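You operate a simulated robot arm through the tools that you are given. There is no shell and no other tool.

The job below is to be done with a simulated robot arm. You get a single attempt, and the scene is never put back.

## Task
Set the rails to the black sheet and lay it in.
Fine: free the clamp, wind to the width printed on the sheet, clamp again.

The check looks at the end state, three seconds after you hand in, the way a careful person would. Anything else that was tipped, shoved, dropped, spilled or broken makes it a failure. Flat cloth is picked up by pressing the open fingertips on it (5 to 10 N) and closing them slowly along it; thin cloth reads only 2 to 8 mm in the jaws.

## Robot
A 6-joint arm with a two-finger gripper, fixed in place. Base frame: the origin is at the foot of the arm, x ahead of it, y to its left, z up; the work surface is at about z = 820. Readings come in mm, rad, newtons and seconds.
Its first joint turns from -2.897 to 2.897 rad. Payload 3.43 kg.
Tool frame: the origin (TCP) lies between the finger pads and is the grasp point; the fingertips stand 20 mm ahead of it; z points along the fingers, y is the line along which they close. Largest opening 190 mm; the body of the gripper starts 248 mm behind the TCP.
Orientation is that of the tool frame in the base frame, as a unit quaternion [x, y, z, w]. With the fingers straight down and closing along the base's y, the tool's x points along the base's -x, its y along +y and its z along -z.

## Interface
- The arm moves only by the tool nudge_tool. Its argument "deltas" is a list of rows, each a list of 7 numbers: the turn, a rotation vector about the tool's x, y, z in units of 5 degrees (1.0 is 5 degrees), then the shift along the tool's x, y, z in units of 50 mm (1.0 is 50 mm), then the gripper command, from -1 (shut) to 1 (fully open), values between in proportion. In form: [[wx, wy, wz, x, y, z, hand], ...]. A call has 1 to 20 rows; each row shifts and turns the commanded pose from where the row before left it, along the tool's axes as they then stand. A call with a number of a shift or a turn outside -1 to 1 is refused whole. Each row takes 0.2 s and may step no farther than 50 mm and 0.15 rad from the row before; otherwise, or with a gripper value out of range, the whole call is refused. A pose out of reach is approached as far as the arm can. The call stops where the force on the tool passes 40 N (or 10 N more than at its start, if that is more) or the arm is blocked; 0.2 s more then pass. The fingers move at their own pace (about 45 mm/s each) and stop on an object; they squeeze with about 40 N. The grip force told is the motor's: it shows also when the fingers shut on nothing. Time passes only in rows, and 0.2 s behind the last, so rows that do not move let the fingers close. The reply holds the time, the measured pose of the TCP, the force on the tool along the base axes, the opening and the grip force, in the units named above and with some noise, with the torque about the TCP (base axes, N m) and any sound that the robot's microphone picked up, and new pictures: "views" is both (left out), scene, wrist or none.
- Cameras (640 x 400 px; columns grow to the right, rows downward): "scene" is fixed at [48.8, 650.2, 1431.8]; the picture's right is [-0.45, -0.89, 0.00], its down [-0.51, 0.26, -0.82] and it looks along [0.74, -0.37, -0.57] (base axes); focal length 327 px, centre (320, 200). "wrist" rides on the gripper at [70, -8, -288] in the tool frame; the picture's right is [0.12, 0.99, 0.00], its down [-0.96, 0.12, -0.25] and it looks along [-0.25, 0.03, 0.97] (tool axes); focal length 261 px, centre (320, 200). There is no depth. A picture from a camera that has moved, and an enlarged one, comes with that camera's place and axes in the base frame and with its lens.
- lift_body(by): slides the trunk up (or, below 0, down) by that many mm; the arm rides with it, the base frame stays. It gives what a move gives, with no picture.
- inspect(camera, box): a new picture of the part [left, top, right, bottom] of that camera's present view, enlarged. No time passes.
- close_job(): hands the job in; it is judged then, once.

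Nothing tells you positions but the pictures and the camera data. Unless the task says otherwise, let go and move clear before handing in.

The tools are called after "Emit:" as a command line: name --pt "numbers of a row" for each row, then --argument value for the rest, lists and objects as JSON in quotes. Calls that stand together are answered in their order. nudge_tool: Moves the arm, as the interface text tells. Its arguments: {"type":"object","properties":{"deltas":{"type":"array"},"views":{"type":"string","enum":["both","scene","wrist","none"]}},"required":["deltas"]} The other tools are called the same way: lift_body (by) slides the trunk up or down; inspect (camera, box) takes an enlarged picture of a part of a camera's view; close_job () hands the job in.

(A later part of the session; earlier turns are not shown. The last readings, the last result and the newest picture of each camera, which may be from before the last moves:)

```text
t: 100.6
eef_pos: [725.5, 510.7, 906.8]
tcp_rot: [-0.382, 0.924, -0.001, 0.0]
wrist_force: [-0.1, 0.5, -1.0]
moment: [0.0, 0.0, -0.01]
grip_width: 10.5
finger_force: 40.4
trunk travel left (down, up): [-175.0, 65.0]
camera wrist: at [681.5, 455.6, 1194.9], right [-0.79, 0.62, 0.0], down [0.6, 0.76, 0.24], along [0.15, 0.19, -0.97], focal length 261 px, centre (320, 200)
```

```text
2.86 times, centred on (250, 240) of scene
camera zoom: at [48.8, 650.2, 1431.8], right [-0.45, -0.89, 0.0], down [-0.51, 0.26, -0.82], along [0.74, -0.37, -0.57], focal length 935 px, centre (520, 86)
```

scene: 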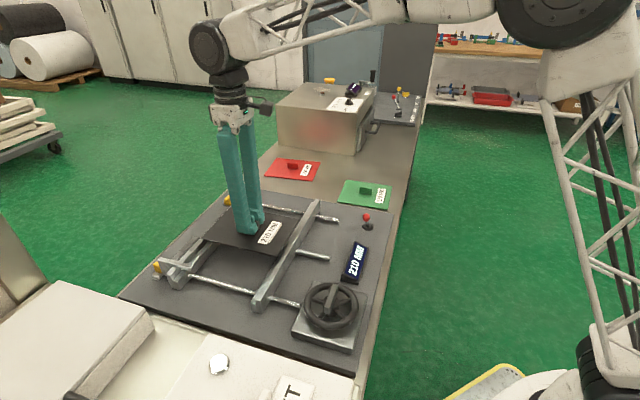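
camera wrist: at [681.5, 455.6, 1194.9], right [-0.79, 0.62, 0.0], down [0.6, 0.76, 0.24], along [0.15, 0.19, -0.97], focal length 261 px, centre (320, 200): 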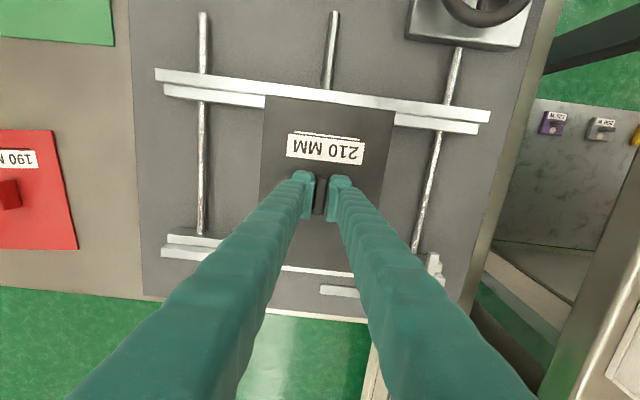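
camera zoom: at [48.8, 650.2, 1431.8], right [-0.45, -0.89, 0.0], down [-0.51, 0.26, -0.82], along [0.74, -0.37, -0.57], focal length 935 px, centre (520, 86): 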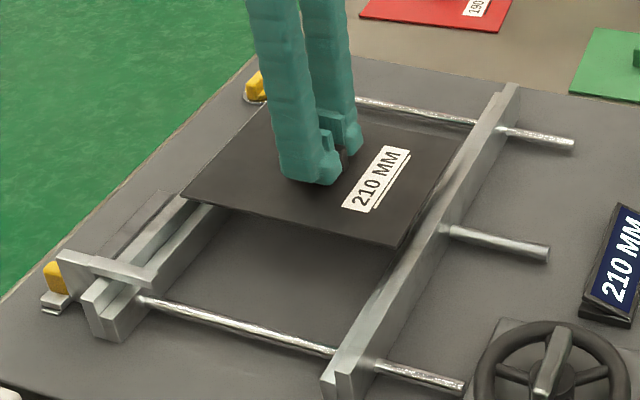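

The sheet is just above the walls. I'll zoom in strongly on the corners to judge the residual offset.

Emit:
inspect --camera "wrist" --box '[250, 84, 282, 104]'

Emit:
inspect --camera "wrist" --box '[380, 100, 412, 120]'

Emit:
inspect --camera "wrist" --box '[280, 258, 312, 278]'

Emit:
inspect --camera "scene" --box '[190, 220, 300, 280]'

```text
16.00 times, centred on (266, 94) of wrist
camera zoom: at [681.5, 455.6, 1194.9], right [-0.79, 0.62, 0.0], down [0.6, 0.76, 0.24], along [0.15, 0.19, -0.97], focal length 4170 px, centre (1184, 1896)
```

zoom: 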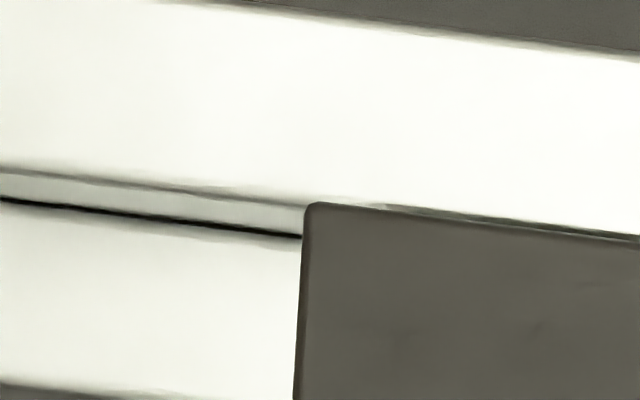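

```text
16.00 times, centred on (396, 110) of wrist
camera zoom: at [681.5, 455.6, 1194.9], right [-0.79, 0.62, 0.0], down [0.6, 0.76, 0.24], along [0.15, 0.19, -0.97], focal length 4170 px, centre (-896, 1640)
```

zoom: 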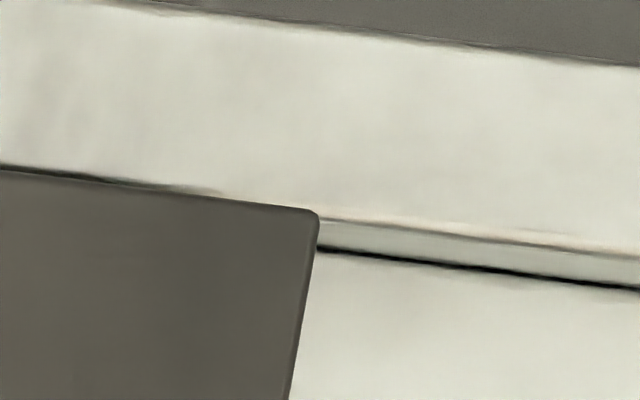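

```text
16.00 times, centred on (296, 268) of wrist
camera zoom: at [681.5, 455.6, 1194.9], right [-0.79, 0.62, 0.0], down [0.6, 0.76, 0.24], along [0.15, 0.19, -0.97], focal length 4170 px, centre (704, -888)
```

zoom: 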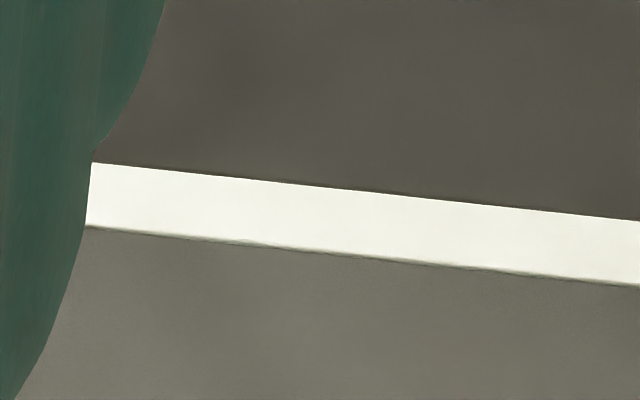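

```text
5.82 times, centred on (245, 250) of scene
camera zoom: at [48.8, 650.2, 1431.8], right [-0.45, -0.89, 0.0], down [-0.51, 0.26, -0.82], along [0.74, -0.37, -0.57], focal length 1904 px, centre (756, -91)
```

zoom: 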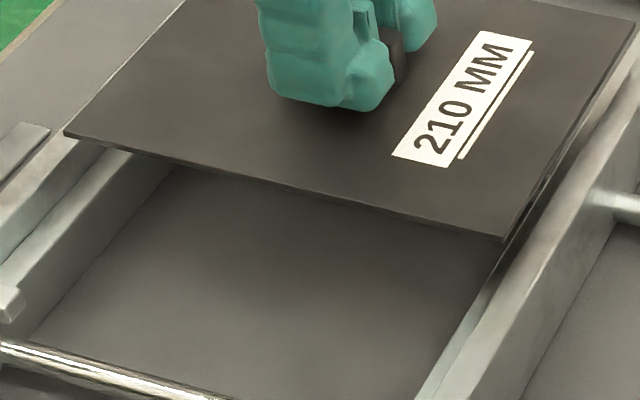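

The sheet is parallel to the rails and within about 1 mm of centred. I'll shift 0.6 mm towards the movable rail, drop 4 mm, and re-check.

Emit:
nudge_tool --pt "0 0 0 0.012 0 0.04 -1" --pt "0 0 0 0 0 0.04 -1" --pt "0 0 0 0 0 0 -1" --pt "0 0 0 0 0 0 -1" --views "none"

Emit:
inspect --camera "wrist" --box '[250, 84, 282, 104]'

Emit:
inspect --camera "wrist" --box '[380, 100, 412, 120]'

Emit:
inspect --camera "wrist" --box '[300, 260, 332, 280]'

Emit:
inspect --camera "scene" --box '[190, 220, 300, 280]'

```text
t: 101.6
eef_pos: [725.2, 509.0, 903.6]
tcp_rot: [-0.383, 0.924, -0.001, 0.0]
wrist_force: [0.1, 0.2, -1.2]
moment: [0.02, 0.01, 0.0]
grip_width: 10.4
finger_force: 40.1
trunk travel left (down, up): [-175.0, 65.0]
```

```text
16.00 times, centred on (266, 94) of wrist
camera zoom: at [681.4, 455.1, 1190.8], right [-0.79, 0.62, 0.0], down [0.6, 0.76, 0.24], along [0.15, 0.19, -0.97], focal length 4170 px, centre (1184, 1896)
```

zoom: 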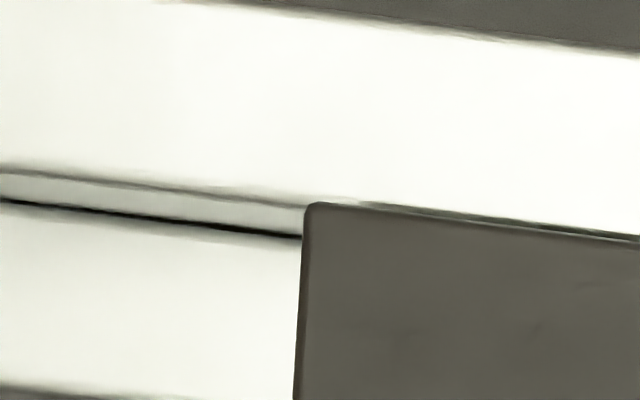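

```text
16.00 times, centred on (396, 110) of wrist
camera zoom: at [681.4, 455.1, 1190.8], right [-0.79, 0.62, 0.0], down [0.6, 0.76, 0.24], along [0.15, 0.19, -0.97], focal length 4170 px, centre (-896, 1640)
```

zoom: 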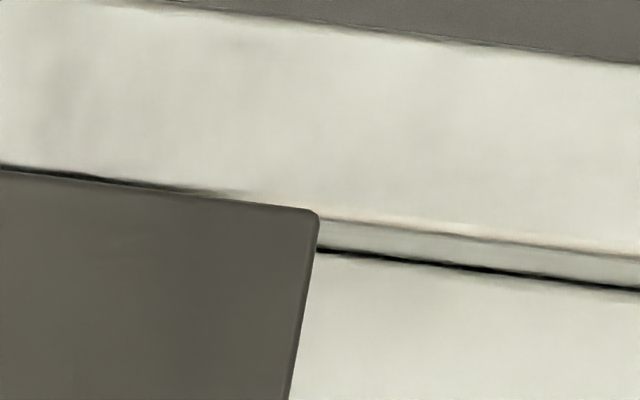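

```text
16.00 times, centred on (316, 270) of wrist
camera zoom: at [681.4, 455.1, 1190.8], right [-0.79, 0.62, 0.0], down [0.6, 0.76, 0.24], along [0.15, 0.19, -0.97], focal length 4170 px, centre (384, -920)
```

zoom: 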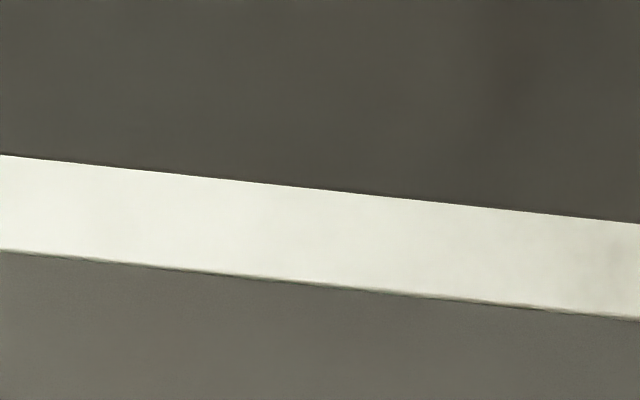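

```text
5.82 times, centred on (245, 250) of scene
camera zoom: at [48.8, 650.2, 1431.8], right [-0.45, -0.89, 0.0], down [-0.51, 0.26, -0.82], along [0.74, -0.37, -0.57], focal length 1904 px, centre (756, -91)
```

zoom: 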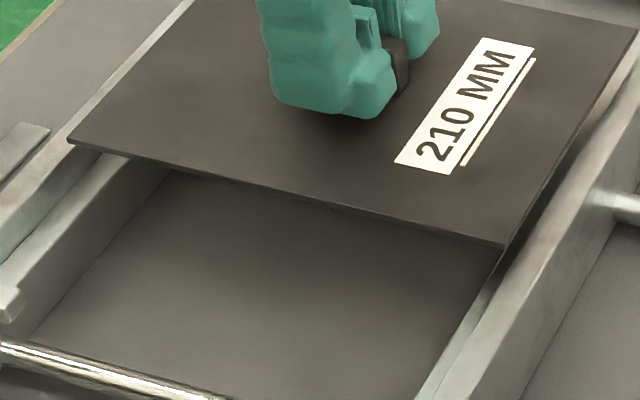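

Emit:
nudge_tool --pt "0 0 0 0.003 0 0.02 -1" --pt "0 0 0 0 0 0.02 -1" --pt "0 0 0 0 0 0 -1" --pt "0 0 0 0 0 0 -1" --views "none"

Emit:
inspect --camera "wrist" --box '[250, 84, 282, 104]'

Emit:
inspect --camera "wrist" --box '[300, 260, 332, 280]'

Emit:
inspect --camera "scene" --box '[190, 220, 250, 260]'

Emit:
inspect --camera "scene" --box '[250, 230, 310, 270]'

```text
t: 102.6
eef_pos: [726.3, 510.6, 902.4]
tcp_rot: [-0.383, 0.924, -0.001, -0.001]
wrist_force: [0.1, -0.1, -1.1]
moment: [-0.02, 0.0, -0.01]
grip_width: 10.8
finger_force: 39.5
trunk travel left (down, up): [-175.0, 65.0]
```

```text
16.00 times, centred on (266, 94) of wrist
camera zoom: at [681.7, 455.0, 1188.6], right [-0.79, 0.62, 0.0], down [0.6, 0.76, 0.24], along [0.15, 0.19, -0.97], focal length 4170 px, centre (1184, 1896)
```

zoom: 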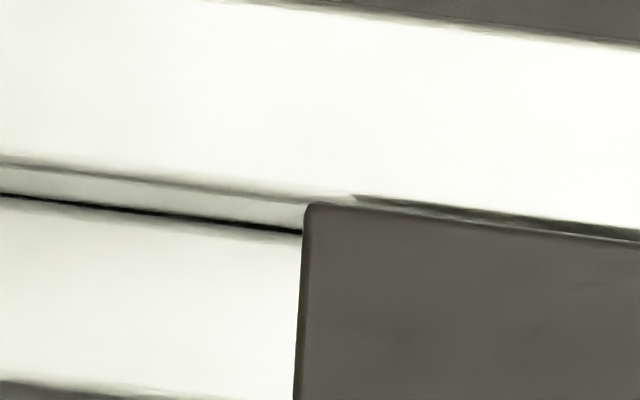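

```text
16.00 times, centred on (316, 270) of wrist
camera zoom: at [681.7, 455.0, 1188.6], right [-0.79, 0.62, 0.0], down [0.6, 0.76, 0.24], along [0.15, 0.19, -0.97], focal length 4170 px, centre (384, -920)
```

zoom: 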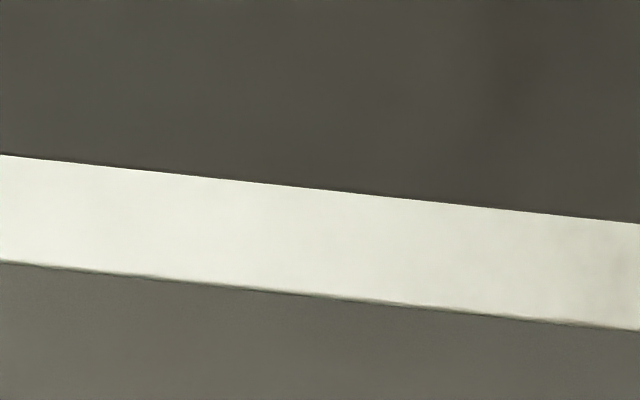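

```text
10.00 times, centred on (220, 240) of scene
camera zoom: at [48.8, 650.2, 1431.8], right [-0.45, -0.89, 0.0], down [-0.51, 0.26, -0.82], along [0.74, -0.37, -0.57], focal length 3273 px, centre (1320, -200)
```

zoom: 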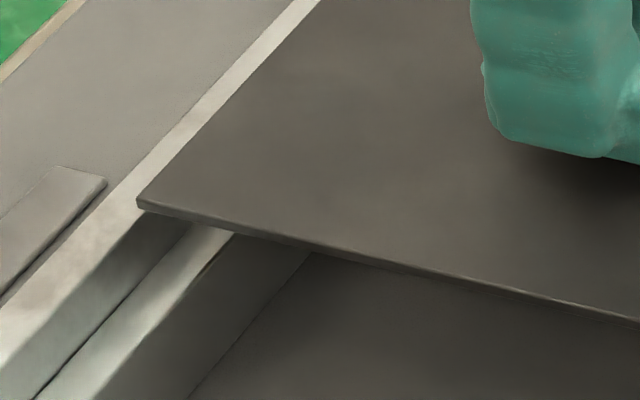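

```text
10.00 times, centred on (280, 250) of scene
camera zoom: at [48.8, 650.2, 1431.8], right [-0.45, -0.89, 0.0], down [-0.51, 0.26, -0.82], along [0.74, -0.37, -0.57], focal length 3273 px, centre (720, -300)
```

zoom: 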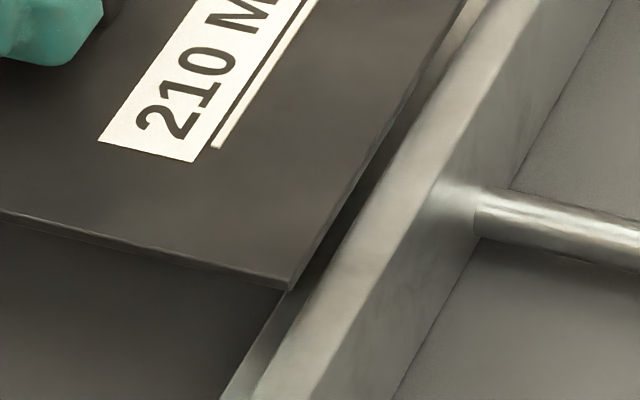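

Emit:
nudge_tool --pt "0 0 0 0.01 0 0.0 -1" --pt "0 0 0 0 0 0.03 -1" --pt "0 0 0 0 0 0 -1" --pt "0 0 0 0 0 0 -1" --views "none"

Emit:
inspect --camera "wrist" --box '[250, 84, 282, 104]'

Emit:
inspect --camera "wrist" --box '[300, 260, 332, 280]'

Emit:
inspect --camera "scene" --box '[190, 220, 250, 260]'

Emit:
inspect --camera "scene" --box '[250, 230, 310, 270]'

```text
t: 103.6
eef_pos: [726.2, 510.0, 898.8]
tcp_rot: [-0.383, 0.924, -0.001, -0.001]
wrist_force: [0.6, 0.6, -1.8]
moment: [-0.03, -0.01, 0.01]
grip_width: 10.6
finger_force: 40.0
trunk travel left (down, up): [-175.0, 65.0]
```

```text
16.00 times, centred on (266, 94) of wrist
camera zoom: at [681.2, 454.5, 1187.1], right [-0.79, 0.62, 0.0], down [0.6, 0.76, 0.24], along [0.15, 0.19, -0.97], focal length 4170 px, centre (1184, 1896)
```

zoom: 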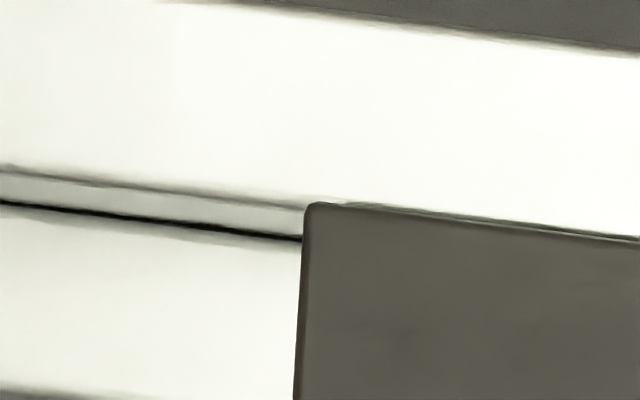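

```text
16.00 times, centred on (316, 270) of wrist
camera zoom: at [681.2, 454.5, 1187.1], right [-0.79, 0.62, 0.0], down [0.6, 0.76, 0.24], along [0.15, 0.19, -0.97], focal length 4170 px, centre (384, -920)
```

zoom: 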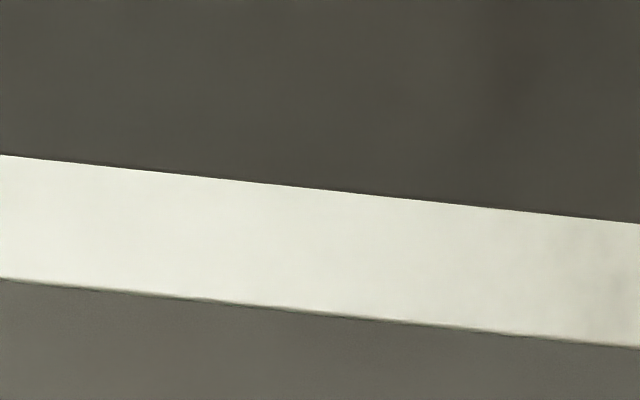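

```text
10.00 times, centred on (220, 240) of scene
camera zoom: at [48.8, 650.2, 1431.8], right [-0.45, -0.89, 0.0], down [-0.51, 0.26, -0.82], along [0.74, -0.37, -0.57], focal length 3273 px, centre (1320, -200)
```

zoom: 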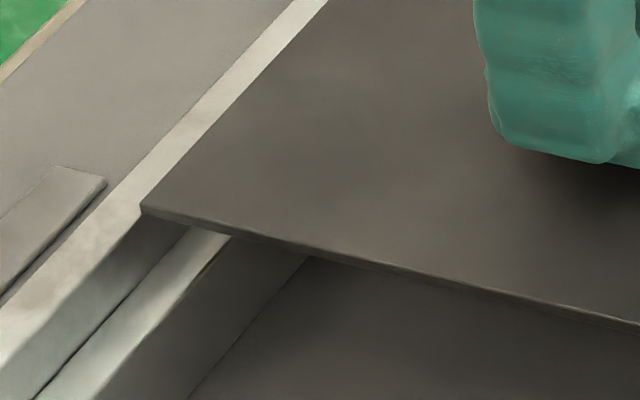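

```text
10.00 times, centred on (280, 250) of scene
camera zoom: at [48.8, 650.2, 1431.8], right [-0.45, -0.89, 0.0], down [-0.51, 0.26, -0.82], along [0.74, -0.37, -0.57], focal length 3273 px, centre (720, -300)
```

zoom: 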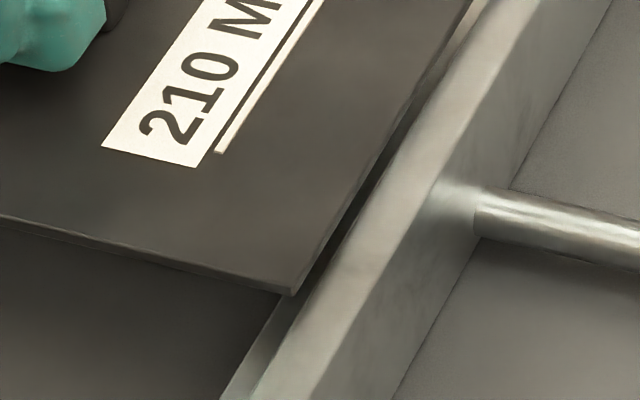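

Alignment looks good (edges within a few tenths of a millimetre). I'll continue lowering in 1 mm steps while watching force.

Emit:
nudge_tool --pt "0 0 0 0 0 0.02 -1" --pt "0 0 0 0 0 0 -1" --views "none"

Emit:
nudge_tool --pt "0 0 0 0 0 0.02 -1" --pt "0 0 0 0 0 0 -1" --views "none"

Emit:
inspect --camera "wrist" --box '[250, 84, 282, 104]'

Emit:
inspect --camera "wrist" --box '[300, 260, 332, 280]'

Emit:
inspect --camera "scene" --box '[190, 220, 250, 260]'

Emit:
inspect --camera "scene" --box '[250, 230, 310, 270]'

```text
t: 104.2
eef_pos: [726.0, 508.7, 899.1]
tcp_rot: [-0.383, 0.924, -0.001, -0.001]
wrist_force: [1.0, -0.5, -0.9]
moment: [0.0, -0.02, 0.02]
grip_width: 10.6
finger_force: 39.9
trunk travel left (down, up): [-175.0, 65.0]
```

```text
t: 104.8
eef_pos: [726.0, 509.6, 896.4]
tcp_rot: [-0.383, 0.924, 0.0, 0.0]
wrist_force: [-0.5, 0.0, -0.5]
moment: [-0.03, 0.01, 0.03]
grip_width: 10.8
finger_force: 40.0
trunk travel left (down, up): [-175.0, 65.0]
```

```text
16.00 times, centred on (266, 94) of wrist
camera zoom: at [681.4, 454.4, 1184.8], right [-0.79, 0.62, 0.0], down [0.6, 0.76, 0.24], along [0.15, 0.19, -0.97], focal length 4170 px, centre (1184, 1896)
```

zoom: 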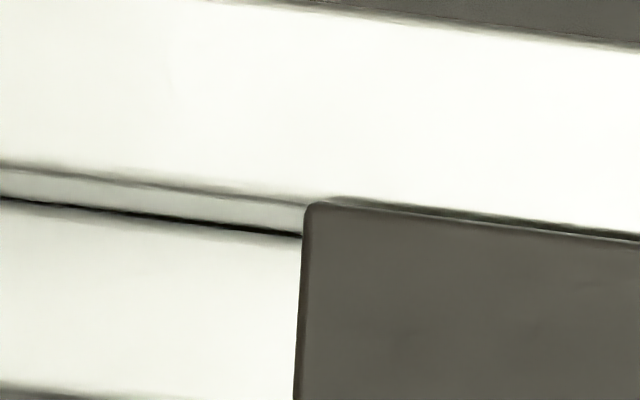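

```text
16.00 times, centred on (316, 270) of wrist
camera zoom: at [681.4, 454.4, 1184.8], right [-0.79, 0.62, 0.0], down [0.6, 0.76, 0.24], along [0.15, 0.19, -0.97], focal length 4170 px, centre (384, -920)
```

zoom: 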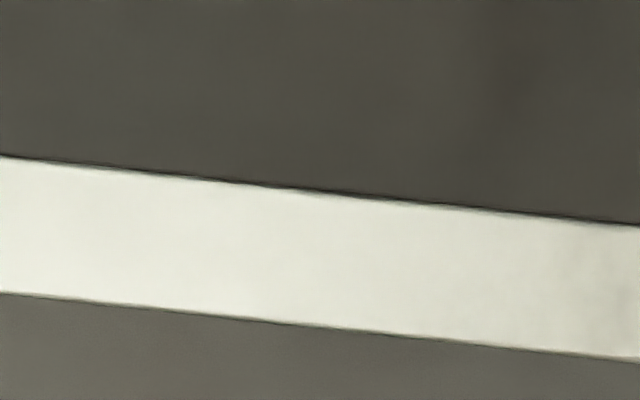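

```text
10.00 times, centred on (220, 240) of scene
camera zoom: at [48.8, 650.2, 1431.8], right [-0.45, -0.89, 0.0], down [-0.51, 0.26, -0.82], along [0.74, -0.37, -0.57], focal length 3273 px, centre (1320, -200)
```

zoom: 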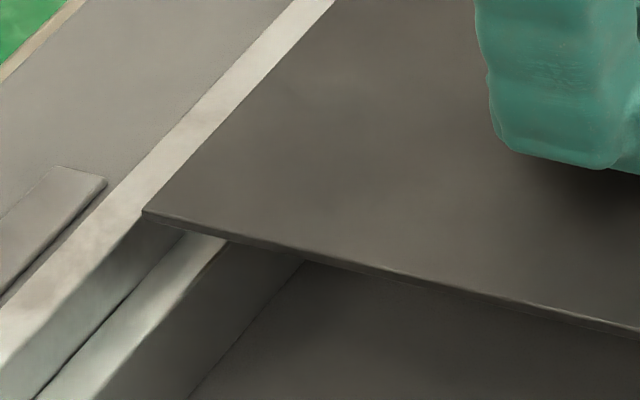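

```text
10.00 times, centred on (280, 250) of scene
camera zoom: at [48.8, 650.2, 1431.8], right [-0.45, -0.89, 0.0], down [-0.51, 0.26, -0.82], along [0.74, -0.37, -0.57], focal length 3273 px, centre (720, -300)
```

zoom: 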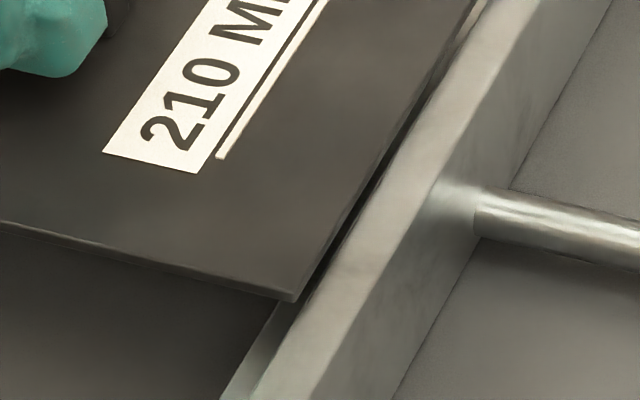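

The sheet is now entering between the walls with a thin gap visible on both sides and no contact force. I'll continue down in 2 mm steps.

Emit:
nudge_tool --pt "0 0 0 0 0 0.03 -1" --pt "0 0 0 0 0 0 -1" --views "none"

Emit:
nudge_tool --pt "0 0 0 0 0 0.04 -1" --pt "0 0 0 0 0 0 -1" --views "none"

Emit:
inspect --camera "wrist" --box '[250, 84, 282, 104]'

Emit:
inspect --camera "wrist" --box '[300, 260, 332, 280]'

Emit:
inspect --camera "scene" --box '[190, 210, 300, 280]'

```text
t: 105.4
eef_pos: [726.1, 509.1, 895.1]
tcp_rot: [-0.382, 0.924, -0.001, 0.0]
wrist_force: [0.1, 0.3, -0.8]
moment: [-0.03, -0.01, 0.0]
grip_width: 10.4
finger_force: 39.7
trunk travel left (down, up): [-175.0, 65.0]
```

```text
t: 106.0
eef_pos: [724.4, 508.9, 893.4]
tcp_rot: [-0.383, 0.924, -0.002, -0.001]
wrist_force: [-0.1, -0.2, -0.8]
moment: [-0.01, 0.01, 0.0]
grip_width: 10.4
finger_force: 40.1
trunk travel left (down, up): [-175.0, 65.0]
```

```text
16.00 times, centred on (266, 94) of wrist
camera zoom: at [681.3, 454.6, 1181.3], right [-0.79, 0.62, 0.0], down [0.6, 0.76, 0.24], along [0.15, 0.19, -0.97], focal length 4170 px, centre (1184, 1896)
```

zoom: 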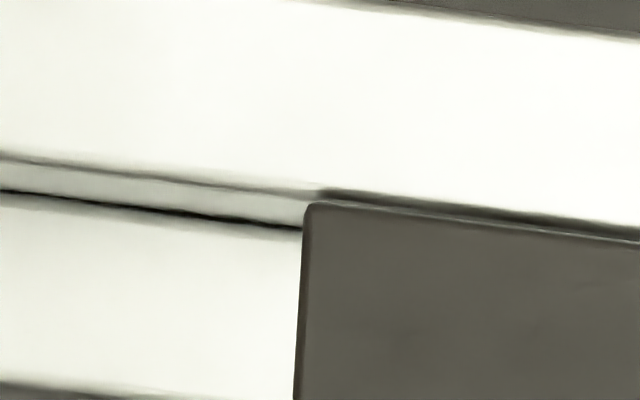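

```text
16.00 times, centred on (316, 270) of wrist
camera zoom: at [681.3, 454.6, 1181.3], right [-0.79, 0.62, 0.0], down [0.6, 0.76, 0.24], along [0.15, 0.19, -0.97], focal length 4170 px, centre (384, -920)
```

zoom: 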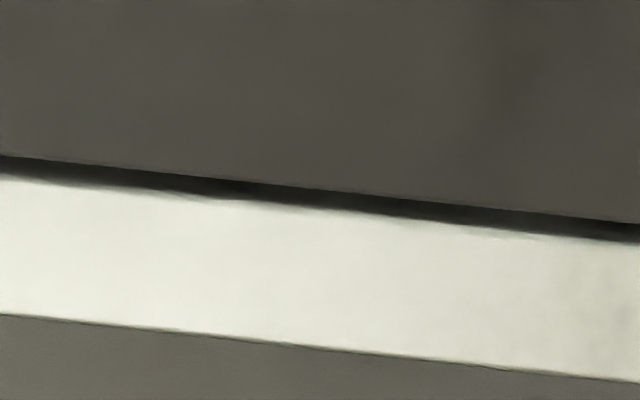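

```text
5.71 times, centred on (245, 245) of scene
camera zoom: at [48.8, 650.2, 1431.8], right [-0.45, -0.89, 0.0], down [-0.51, 0.26, -0.82], along [0.74, -0.37, -0.57], focal length 1870 px, centre (749, -57)
```

zoom: 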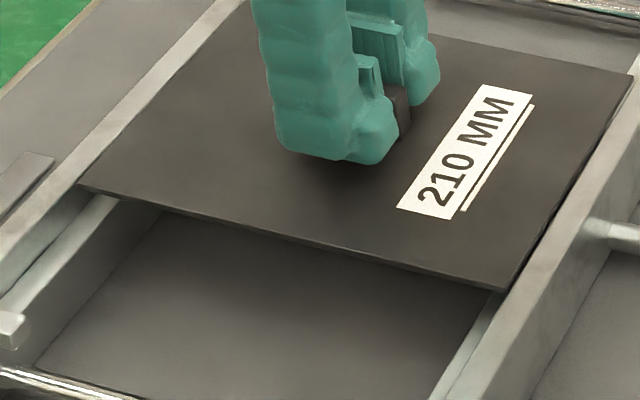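

The sheet is now between the walls, below their tops. Continuing down to the ledges.

Emit:
nudge_tool --pt "0 0 0 0 0 0.04 -1" --pt "0 0 0 0 0 0 -1" --views "none"

Emit:
nudge_tool --pt "0 0 0 0 0 0.04 -1" --pt "0 0 0 0 0 0 -1" --views "none"

Emit:
inspect --camera "wrist" --box '[250, 84, 282, 104]'

Emit:
inspect --camera "wrist" --box '[380, 100, 412, 120]'

Emit:
inspect --camera "wrist" --box '[300, 260, 332, 280]'

Emit:
inspect --camera "scene" --box '[190, 210, 300, 280]'

```text
t: 106.6
eef_pos: [725.4, 508.1, 892.0]
tcp_rot: [-0.383, 0.924, -0.001, 0.0]
wrist_force: [0.2, -0.3, -0.9]
moment: [-0.01, 0.02, -0.01]
grip_width: 10.4
finger_force: 40.2
trunk travel left (down, up): [-175.0, 65.0]
```

```text
t: 107.2
eef_pos: [725.4, 507.8, 890.1]
tcp_rot: [-0.383, 0.924, -0.001, 0.0]
wrist_force: [0.0, 0.0, -1.6]
moment: [0.03, -0.02, 0.0]
grip_width: 10.7
finger_force: 39.4
trunk travel left (down, up): [-175.0, 65.0]
```

```text
16.00 times, centred on (266, 94) of wrist
camera zoom: at [681.4, 454.5, 1177.1], right [-0.79, 0.62, 0.0], down [0.6, 0.76, 0.24], along [0.15, 0.19, -0.97], focal length 4170 px, centre (1184, 1896)
```

zoom: 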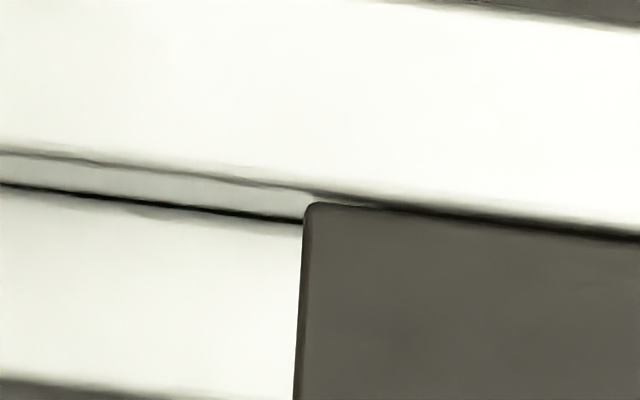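

```text
16.00 times, centred on (396, 110) of wrist
camera zoom: at [681.4, 454.5, 1177.1], right [-0.79, 0.62, 0.0], down [0.6, 0.76, 0.24], along [0.15, 0.19, -0.97], focal length 4170 px, centre (-896, 1640)
```

zoom: 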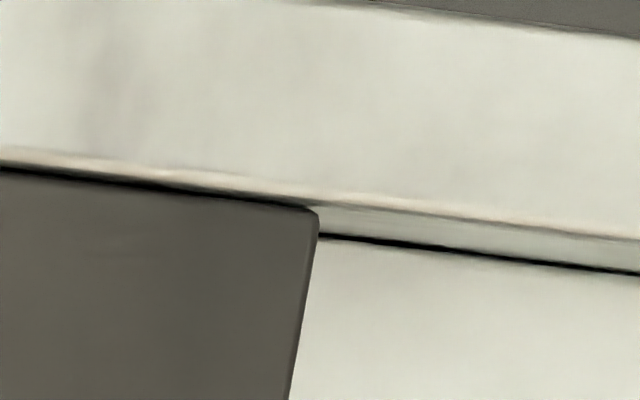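

```text
16.00 times, centred on (316, 270) of wrist
camera zoom: at [681.4, 454.5, 1177.1], right [-0.79, 0.62, 0.0], down [0.6, 0.76, 0.24], along [0.15, 0.19, -0.97], focal length 4170 px, centre (384, -920)
```

zoom: 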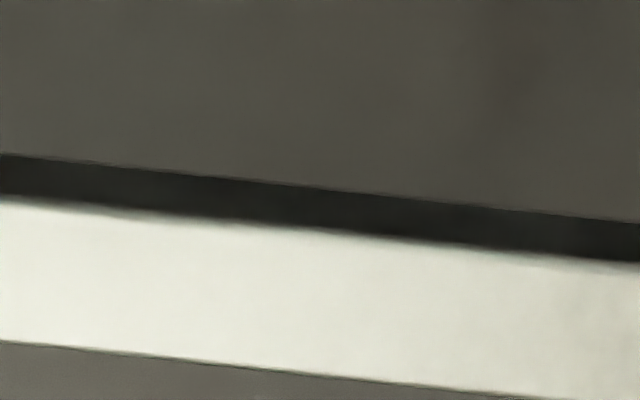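

```text
5.71 times, centred on (245, 245) of scene
camera zoom: at [48.8, 650.2, 1431.8], right [-0.45, -0.89, 0.0], down [-0.51, 0.26, -0.82], along [0.74, -0.37, -0.57], focal length 1870 px, centre (749, -57)
```

zoom: 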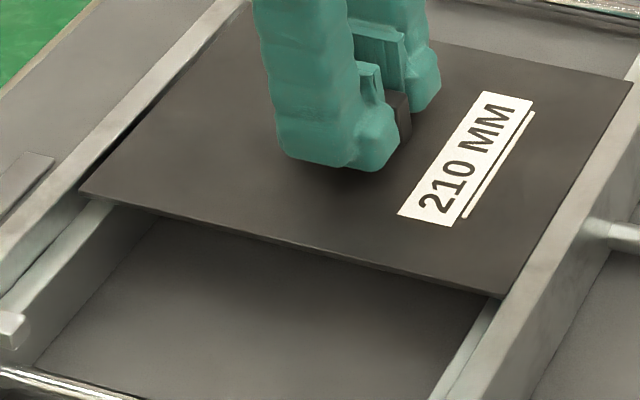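

Emit:
nudge_tool --pt "0 0 0 0 0 0.04 -1" --pt "0 0 0 0 0 0 -1" --views "none"

Emit:
nudge_tool --pt "0 0 0 0 0 0.04 -1" --pt "0 0 0 0 0 0 -1" --views "none"

Emit:
inspect --camera "scene" --box '[190, 210, 300, 280]'

Emit:
inspect --camera "wrist" --box '[250, 84, 282, 104]'

```text
t: 107.8
eef_pos: [725.1, 509.8, 887.3]
tcp_rot: [-0.382, 0.924, -0.001, -0.001]
wrist_force: [0.0, -0.1, -0.2]
moment: [-0.01, -0.01, -0.04]
grip_width: 10.6
finger_force: 40.2
trunk travel left (down, up): [-175.0, 65.0]
```

```text
t: 108.4
eef_pos: [725.6, 509.8, 886.1]
tcp_rot: [-0.383, 0.924, -0.001, 0.0]
wrist_force: [-0.4, 0.0, -1.0]
moment: [0.0, 0.02, 0.01]
grip_width: 10.4
finger_force: 40.3
trunk travel left (down, up): [-175.0, 65.0]
```

```text
5.71 times, centred on (245, 245) of scene
camera zoom: at [48.8, 650.2, 1431.8], right [-0.45, -0.89, 0.0], down [-0.51, 0.26, -0.82], along [0.74, -0.37, -0.57], focal length 1870 px, centre (749, -57)
```

zoom: 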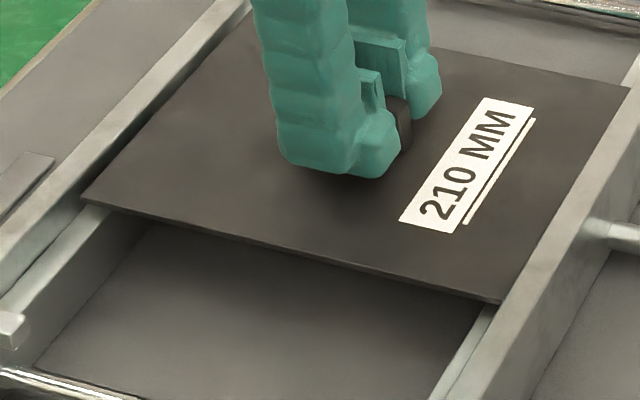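

```text
16.00 times, centred on (266, 94) of wrist
camera zoom: at [681.5, 454.5, 1173.2], right [-0.79, 0.62, 0.0], down [0.6, 0.76, 0.24], along [0.15, 0.19, -0.97], focal length 4170 px, centre (1184, 1896)
```

zoom: 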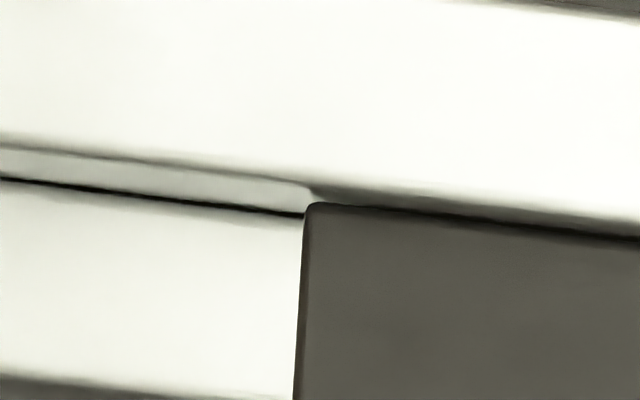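

Emit:
nudge_tool --pt "0 0 0 0 0 0.03 -1" --pt "0 0 0 0 0 0 -1" --views "none"

Emit:
nudge_tool --pt "0 0 0 0 0 0.02 -1" --pt "0 0 0 0 0 0 -1" --views "none"

Emit:
inspect --camera "scene" --box '[190, 210, 300, 280]'

Emit:
inspect --camera "wrist" --box '[250, 84, 282, 104]'

```text
t: 109.0
eef_pos: [726.0, 509.3, 884.6]
tcp_rot: [-0.383, 0.924, -0.001, 0.0]
wrist_force: [-0.3, 0.6, -0.9]
moment: [0.0, 0.02, -0.01]
grip_width: 10.9
finger_force: 40.5
trunk travel left (down, up): [-175.0, 65.0]
```

```text
t: 109.6
eef_pos: [724.8, 509.5, 883.1]
tcp_rot: [-0.383, 0.924, -0.001, 0.0]
wrist_force: [-0.3, -0.4, -0.5]
moment: [-0.02, -0.04, 0.04]
grip_width: 10.5
finger_force: 39.8
trunk travel left (down, up): [-175.0, 65.0]
```

```text
5.71 times, centred on (245, 245) of scene
camera zoom: at [48.8, 650.2, 1431.8], right [-0.45, -0.89, 0.0], down [-0.51, 0.26, -0.82], along [0.74, -0.37, -0.57], focal length 1870 px, centre (749, -57)
```

zoom: 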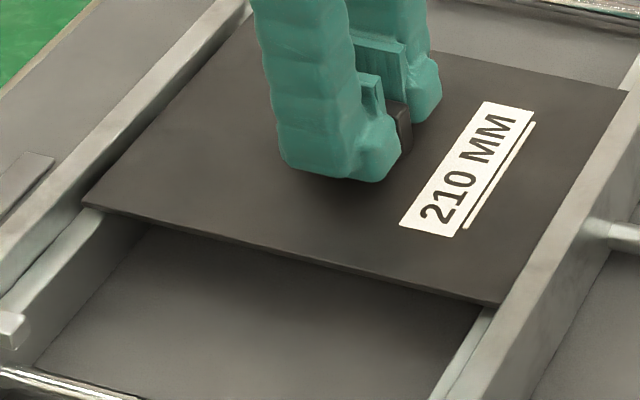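

```text
16.00 times, centred on (266, 94) of wrist
camera zoom: at [681.4, 454.6, 1170.9], right [-0.79, 0.62, 0.0], down [0.6, 0.76, 0.24], along [0.15, 0.19, -0.97], focal length 4170 px, centre (1184, 1896)
```

zoom: 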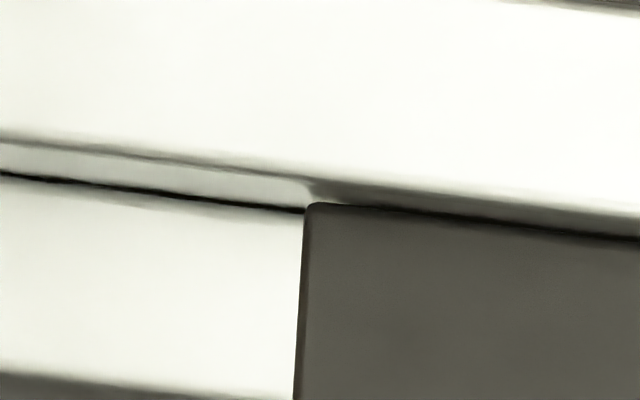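

Emit:
nudge_tool --pt "0 0 0 0 0 0.02 -1" --pt "0 0 0 0 0 0 -1" --views "none"

Emit:
nudge_tool --pt "0 0 0 0 0 0.02 -1" --pt "0 0 0 0 0 0 -1" --views "none"

Emit:
inspect --camera "scene" --box '[190, 220, 250, 260]'

Emit:
inspect --camera "scene" --box '[250, 230, 310, 270]'

Emit:
inspect --camera "wrist" --box '[250, 84, 282, 104]'

```text
t: 110.2
eef_pos: [725.5, 509.4, 882.1]
tcp_rot: [-0.383, 0.924, -0.001, -0.001]
wrist_force: [0.6, 1.2, -0.9]
moment: [0.0, -0.03, -0.02]
grip_width: 10.7
finger_force: 39.7
trunk travel left (down, up): [-175.0, 65.0]
```

```text
t: 110.8
eef_pos: [725.8, 508.8, 881.8]
tcp_rot: [-0.383, 0.924, -0.001, -0.001]
wrist_force: [-0.1, 0.1, -1.4]
moment: [-0.01, 0.01, 0.03]
grip_width: 10.6
finger_force: 40.1
trunk travel left (down, up): [-175.0, 65.0]
```

```text
10.00 times, centred on (220, 240) of scene
camera zoom: at [48.8, 650.2, 1431.8], right [-0.45, -0.89, 0.0], down [-0.51, 0.26, -0.82], along [0.74, -0.37, -0.57], focal length 3273 px, centre (1320, -200)
```

zoom: 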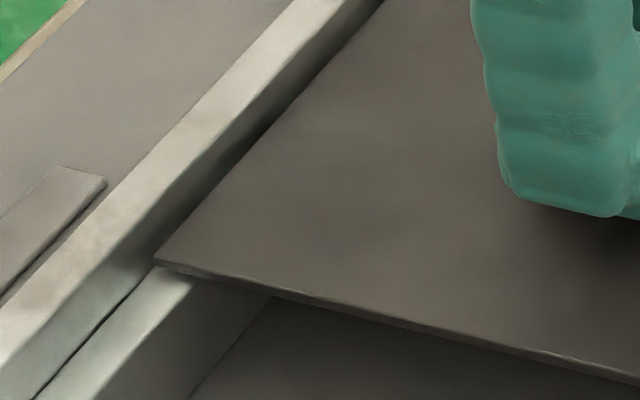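

```text
10.00 times, centred on (280, 250) of scene
camera zoom: at [48.8, 650.2, 1431.8], right [-0.45, -0.89, 0.0], down [-0.51, 0.26, -0.82], along [0.74, -0.37, -0.57], focal length 3273 px, centre (720, -300)
```

zoom: 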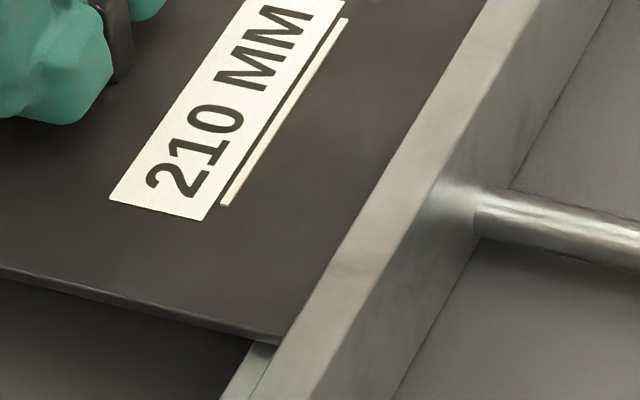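

```text
16.00 times, centred on (266, 94) of wrist
camera zoom: at [681.5, 454.6, 1168.9], right [-0.79, 0.62, 0.0], down [0.6, 0.76, 0.24], along [0.15, 0.19, -0.97], focal length 4170 px, centre (1184, 1896)
```

zoom: 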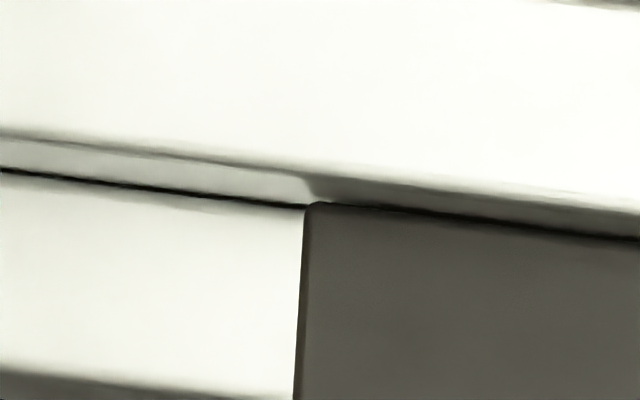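

Emit:
nudge_tool --pt "0 0 0 0 0 0.02 -1" --pt "0 0 0 0 0 0 -1" --views "none"

Emit:
nudge_tool --pt "0 0 0 0 0 0.02 -1" --pt "0 0 0 0 0 0 -1" --views "none"

Emit:
inspect --camera "scene" --box '[190, 220, 250, 260]'

Emit:
inspect --camera "wrist" --box '[250, 84, 282, 104]'

```text
t: 111.4
eef_pos: [726.2, 508.3, 880.1]
tcp_rot: [-0.383, 0.924, -0.001, 0.0]
wrist_force: [-0.3, -0.1, -0.4]
moment: [-0.01, 0.0, 0.0]
grip_width: 10.7
finger_force: 39.8
trunk travel left (down, up): [-175.0, 65.0]
```

```text
t: 112.0
eef_pos: [725.3, 508.9, 879.1]
tcp_rot: [-0.383, 0.924, -0.001, -0.001]
wrist_force: [-0.3, -0.5, -0.8]
moment: [0.01, 0.0, -0.01]
grip_width: 10.5
finger_force: 39.8
trunk travel left (down, up): [-175.0, 65.0]
```

```text
10.00 times, centred on (220, 240) of scene
camera zoom: at [48.8, 650.2, 1431.8], right [-0.45, -0.89, 0.0], down [-0.51, 0.26, -0.82], along [0.74, -0.37, -0.57], focal length 3273 px, centre (1320, -200)
```

zoom: 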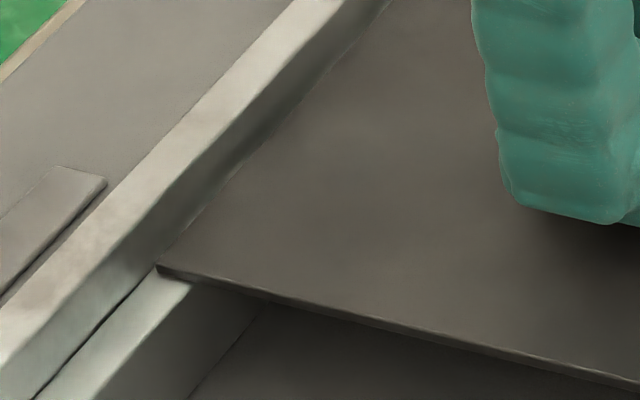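

```text
16.00 times, centred on (266, 94) of wrist
camera zoom: at [681.4, 454.6, 1166.6], right [-0.79, 0.62, 0.0], down [0.6, 0.76, 0.24], along [0.15, 0.19, -0.97], focal length 4170 px, centre (1184, 1896)
```

zoom: 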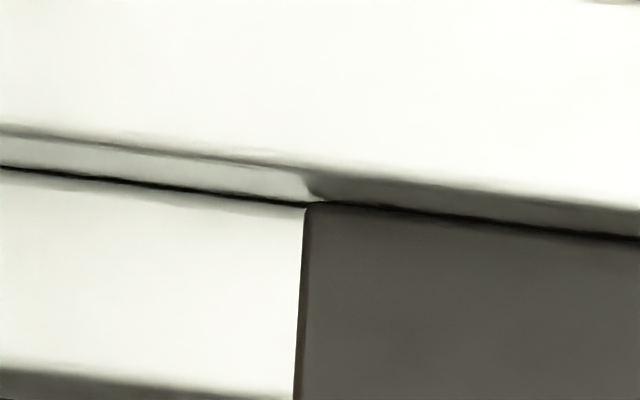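

Emit:
nudge_tool --pt "0 0 0 0 0 0.02 -1" --pt "0 0 0 0 0 0 -1" --views "none"

Emit:
nudge_tool --pt "0 0 0 0 0 0.014 -1" --pt "0 0 0 0 0 0 -1" --views "none"

Emit:
inspect --camera "scene" --box '[190, 220, 250, 260]'

Emit:
inspect --camera "scene" --box '[250, 230, 310, 270]'

```text
t: 112.6
eef_pos: [724.8, 508.5, 879.2]
tcp_rot: [-0.383, 0.924, -0.001, 0.0]
wrist_force: [0.4, 0.4, 3.8]
moment: [-0.04, 0.05, -0.04]
grip_width: 10.6
finger_force: 39.9
trunk travel left (down, up): [-175.0, 65.0]
```

```text
t: 113.2
eef_pos: [725.4, 507.0, 878.0]
tcp_rot: [-0.383, 0.924, -0.002, 0.0]
wrist_force: [0.2, 1.3, 12.4]
moment: [-0.05, 0.04, -0.01]
grip_width: 10.7
finger_force: 39.5
trunk travel left (down, up): [-175.0, 65.0]
```

```text
10.00 times, centred on (220, 240) of scene
camera zoom: at [48.8, 650.2, 1431.8], right [-0.45, -0.89, 0.0], down [-0.51, 0.26, -0.82], along [0.74, -0.37, -0.57], focal length 3273 px, centre (1320, -200)
```

zoom: 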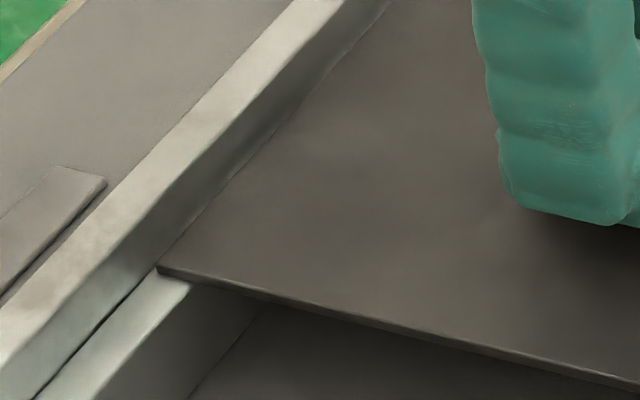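

```text
10.00 times, centred on (280, 250) of scene
camera zoom: at [48.8, 650.2, 1431.8], right [-0.45, -0.89, 0.0], down [-0.51, 0.26, -0.82], along [0.74, -0.37, -0.57], focal length 3273 px, centre (720, -300)
```

zoom: 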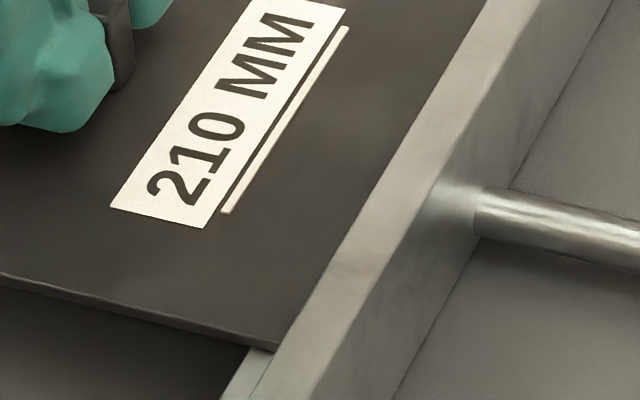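

The sheet has landed on both ledges (12 N of contact). I'll ease off slightly, open the fingers and rise straight up.

Emit:
nudge_tool --pt "0 0 0 0 0 -0.014 -1" --pt "0 0 0 0 0 0 -0.85" --pt "0 0 0 0 0 0 -0.7" --pt "0 0 0 0 0 0 -0.55" --pt "0 0 0 0 0 0 -0.55" --pt "0 0 0 0 0 0 -0.55" --views "none"

Emit:
nudge_tool --pt "0 0 0 0 0 -0.3 -0.55" --pt "0 0 0 0 0 -0.6 -0.55" --pt "0 0 0 0 0 -0.9 -0.55" --pt "0 0 0 0 0 -0.9 -0.55" --pt "0 0 0 0 0 0 -0.55" --views "both"

Emit:
inspect --camera "scene" --box '[150, 180, 350, 310]'

Emit:
inspect --camera "wrist" --box '[180, 60, 460, 240]'

```text
t: 114.6
eef_pos: [725.2, 509.3, 878.7]
tcp_rot: [-0.383, 0.924, -0.001, 0.0]
wrist_force: [0.0, 0.0, -0.1]
moment: [0.01, 0.03, 0.02]
grip_width: 42.7
finger_force: 0.0
trunk travel left (down, up): [-175.0, 65.0]
```

```text
t: 115.8
eef_pos: [724.1, 509.1, 1014.5]
tcp_rot: [-0.383, 0.924, -0.001, -0.001]
wrist_force: [-0.6, 0.0, 0.3]
moment: [0.02, 0.03, -0.02]
grip_width: 42.7
finger_force: 0.1
trunk travel left (down, up): [-175.0, 65.0]
camera wrist: at [681.3, 454.4, 1301.5], right [-0.79, 0.62, 0.0], down [0.6, 0.76, 0.25], along [0.15, 0.19, -0.97], focal length 261 px, centre (320, 200)
```

scene: 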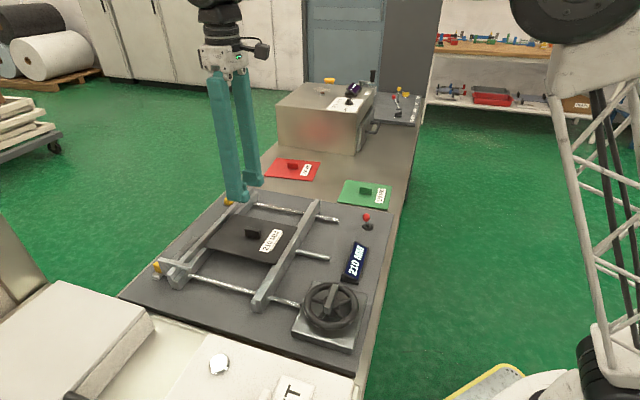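
wrist: 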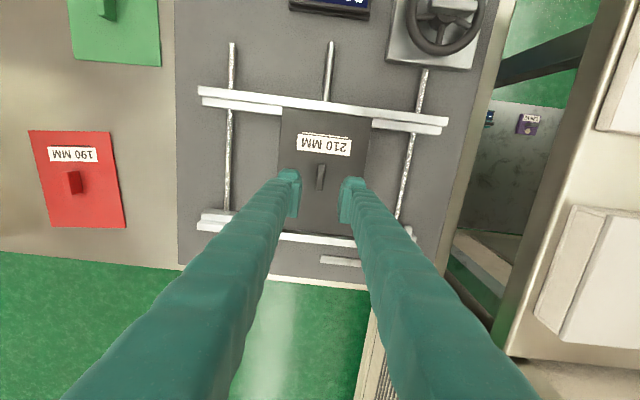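

```text
3.08 times, centred on (250, 245) of scene
camera zoom: at [48.8, 650.2, 1431.8], right [-0.45, -0.89, 0.0], down [-0.51, 0.26, -0.82], along [0.74, -0.37, -0.57], focal length 1007 px, centre (535, 62)
```

zoom: 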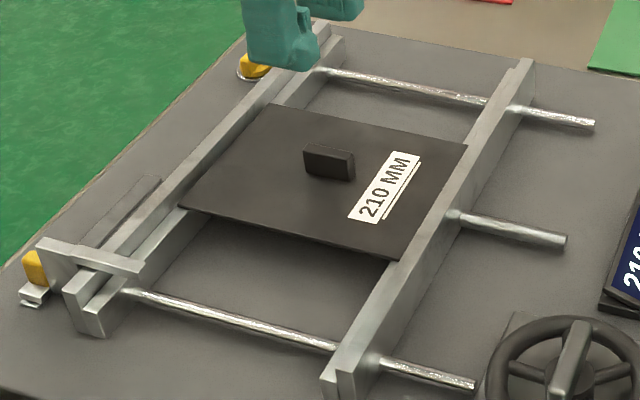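

```text
2.22 times, centred on (320, 150) of wrist
camera zoom: at [681.3, 454.4, 1301.5], right [-0.79, 0.62, 0.0], down [0.6, 0.76, 0.25], along [0.15, 0.19, -0.97], focal length 579 px, centre (320, 311)
```

zoom: 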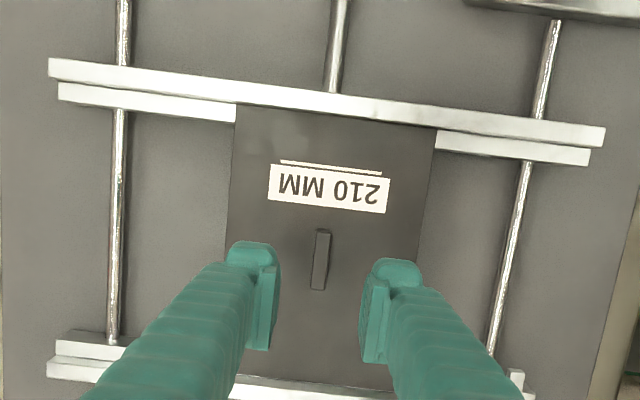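

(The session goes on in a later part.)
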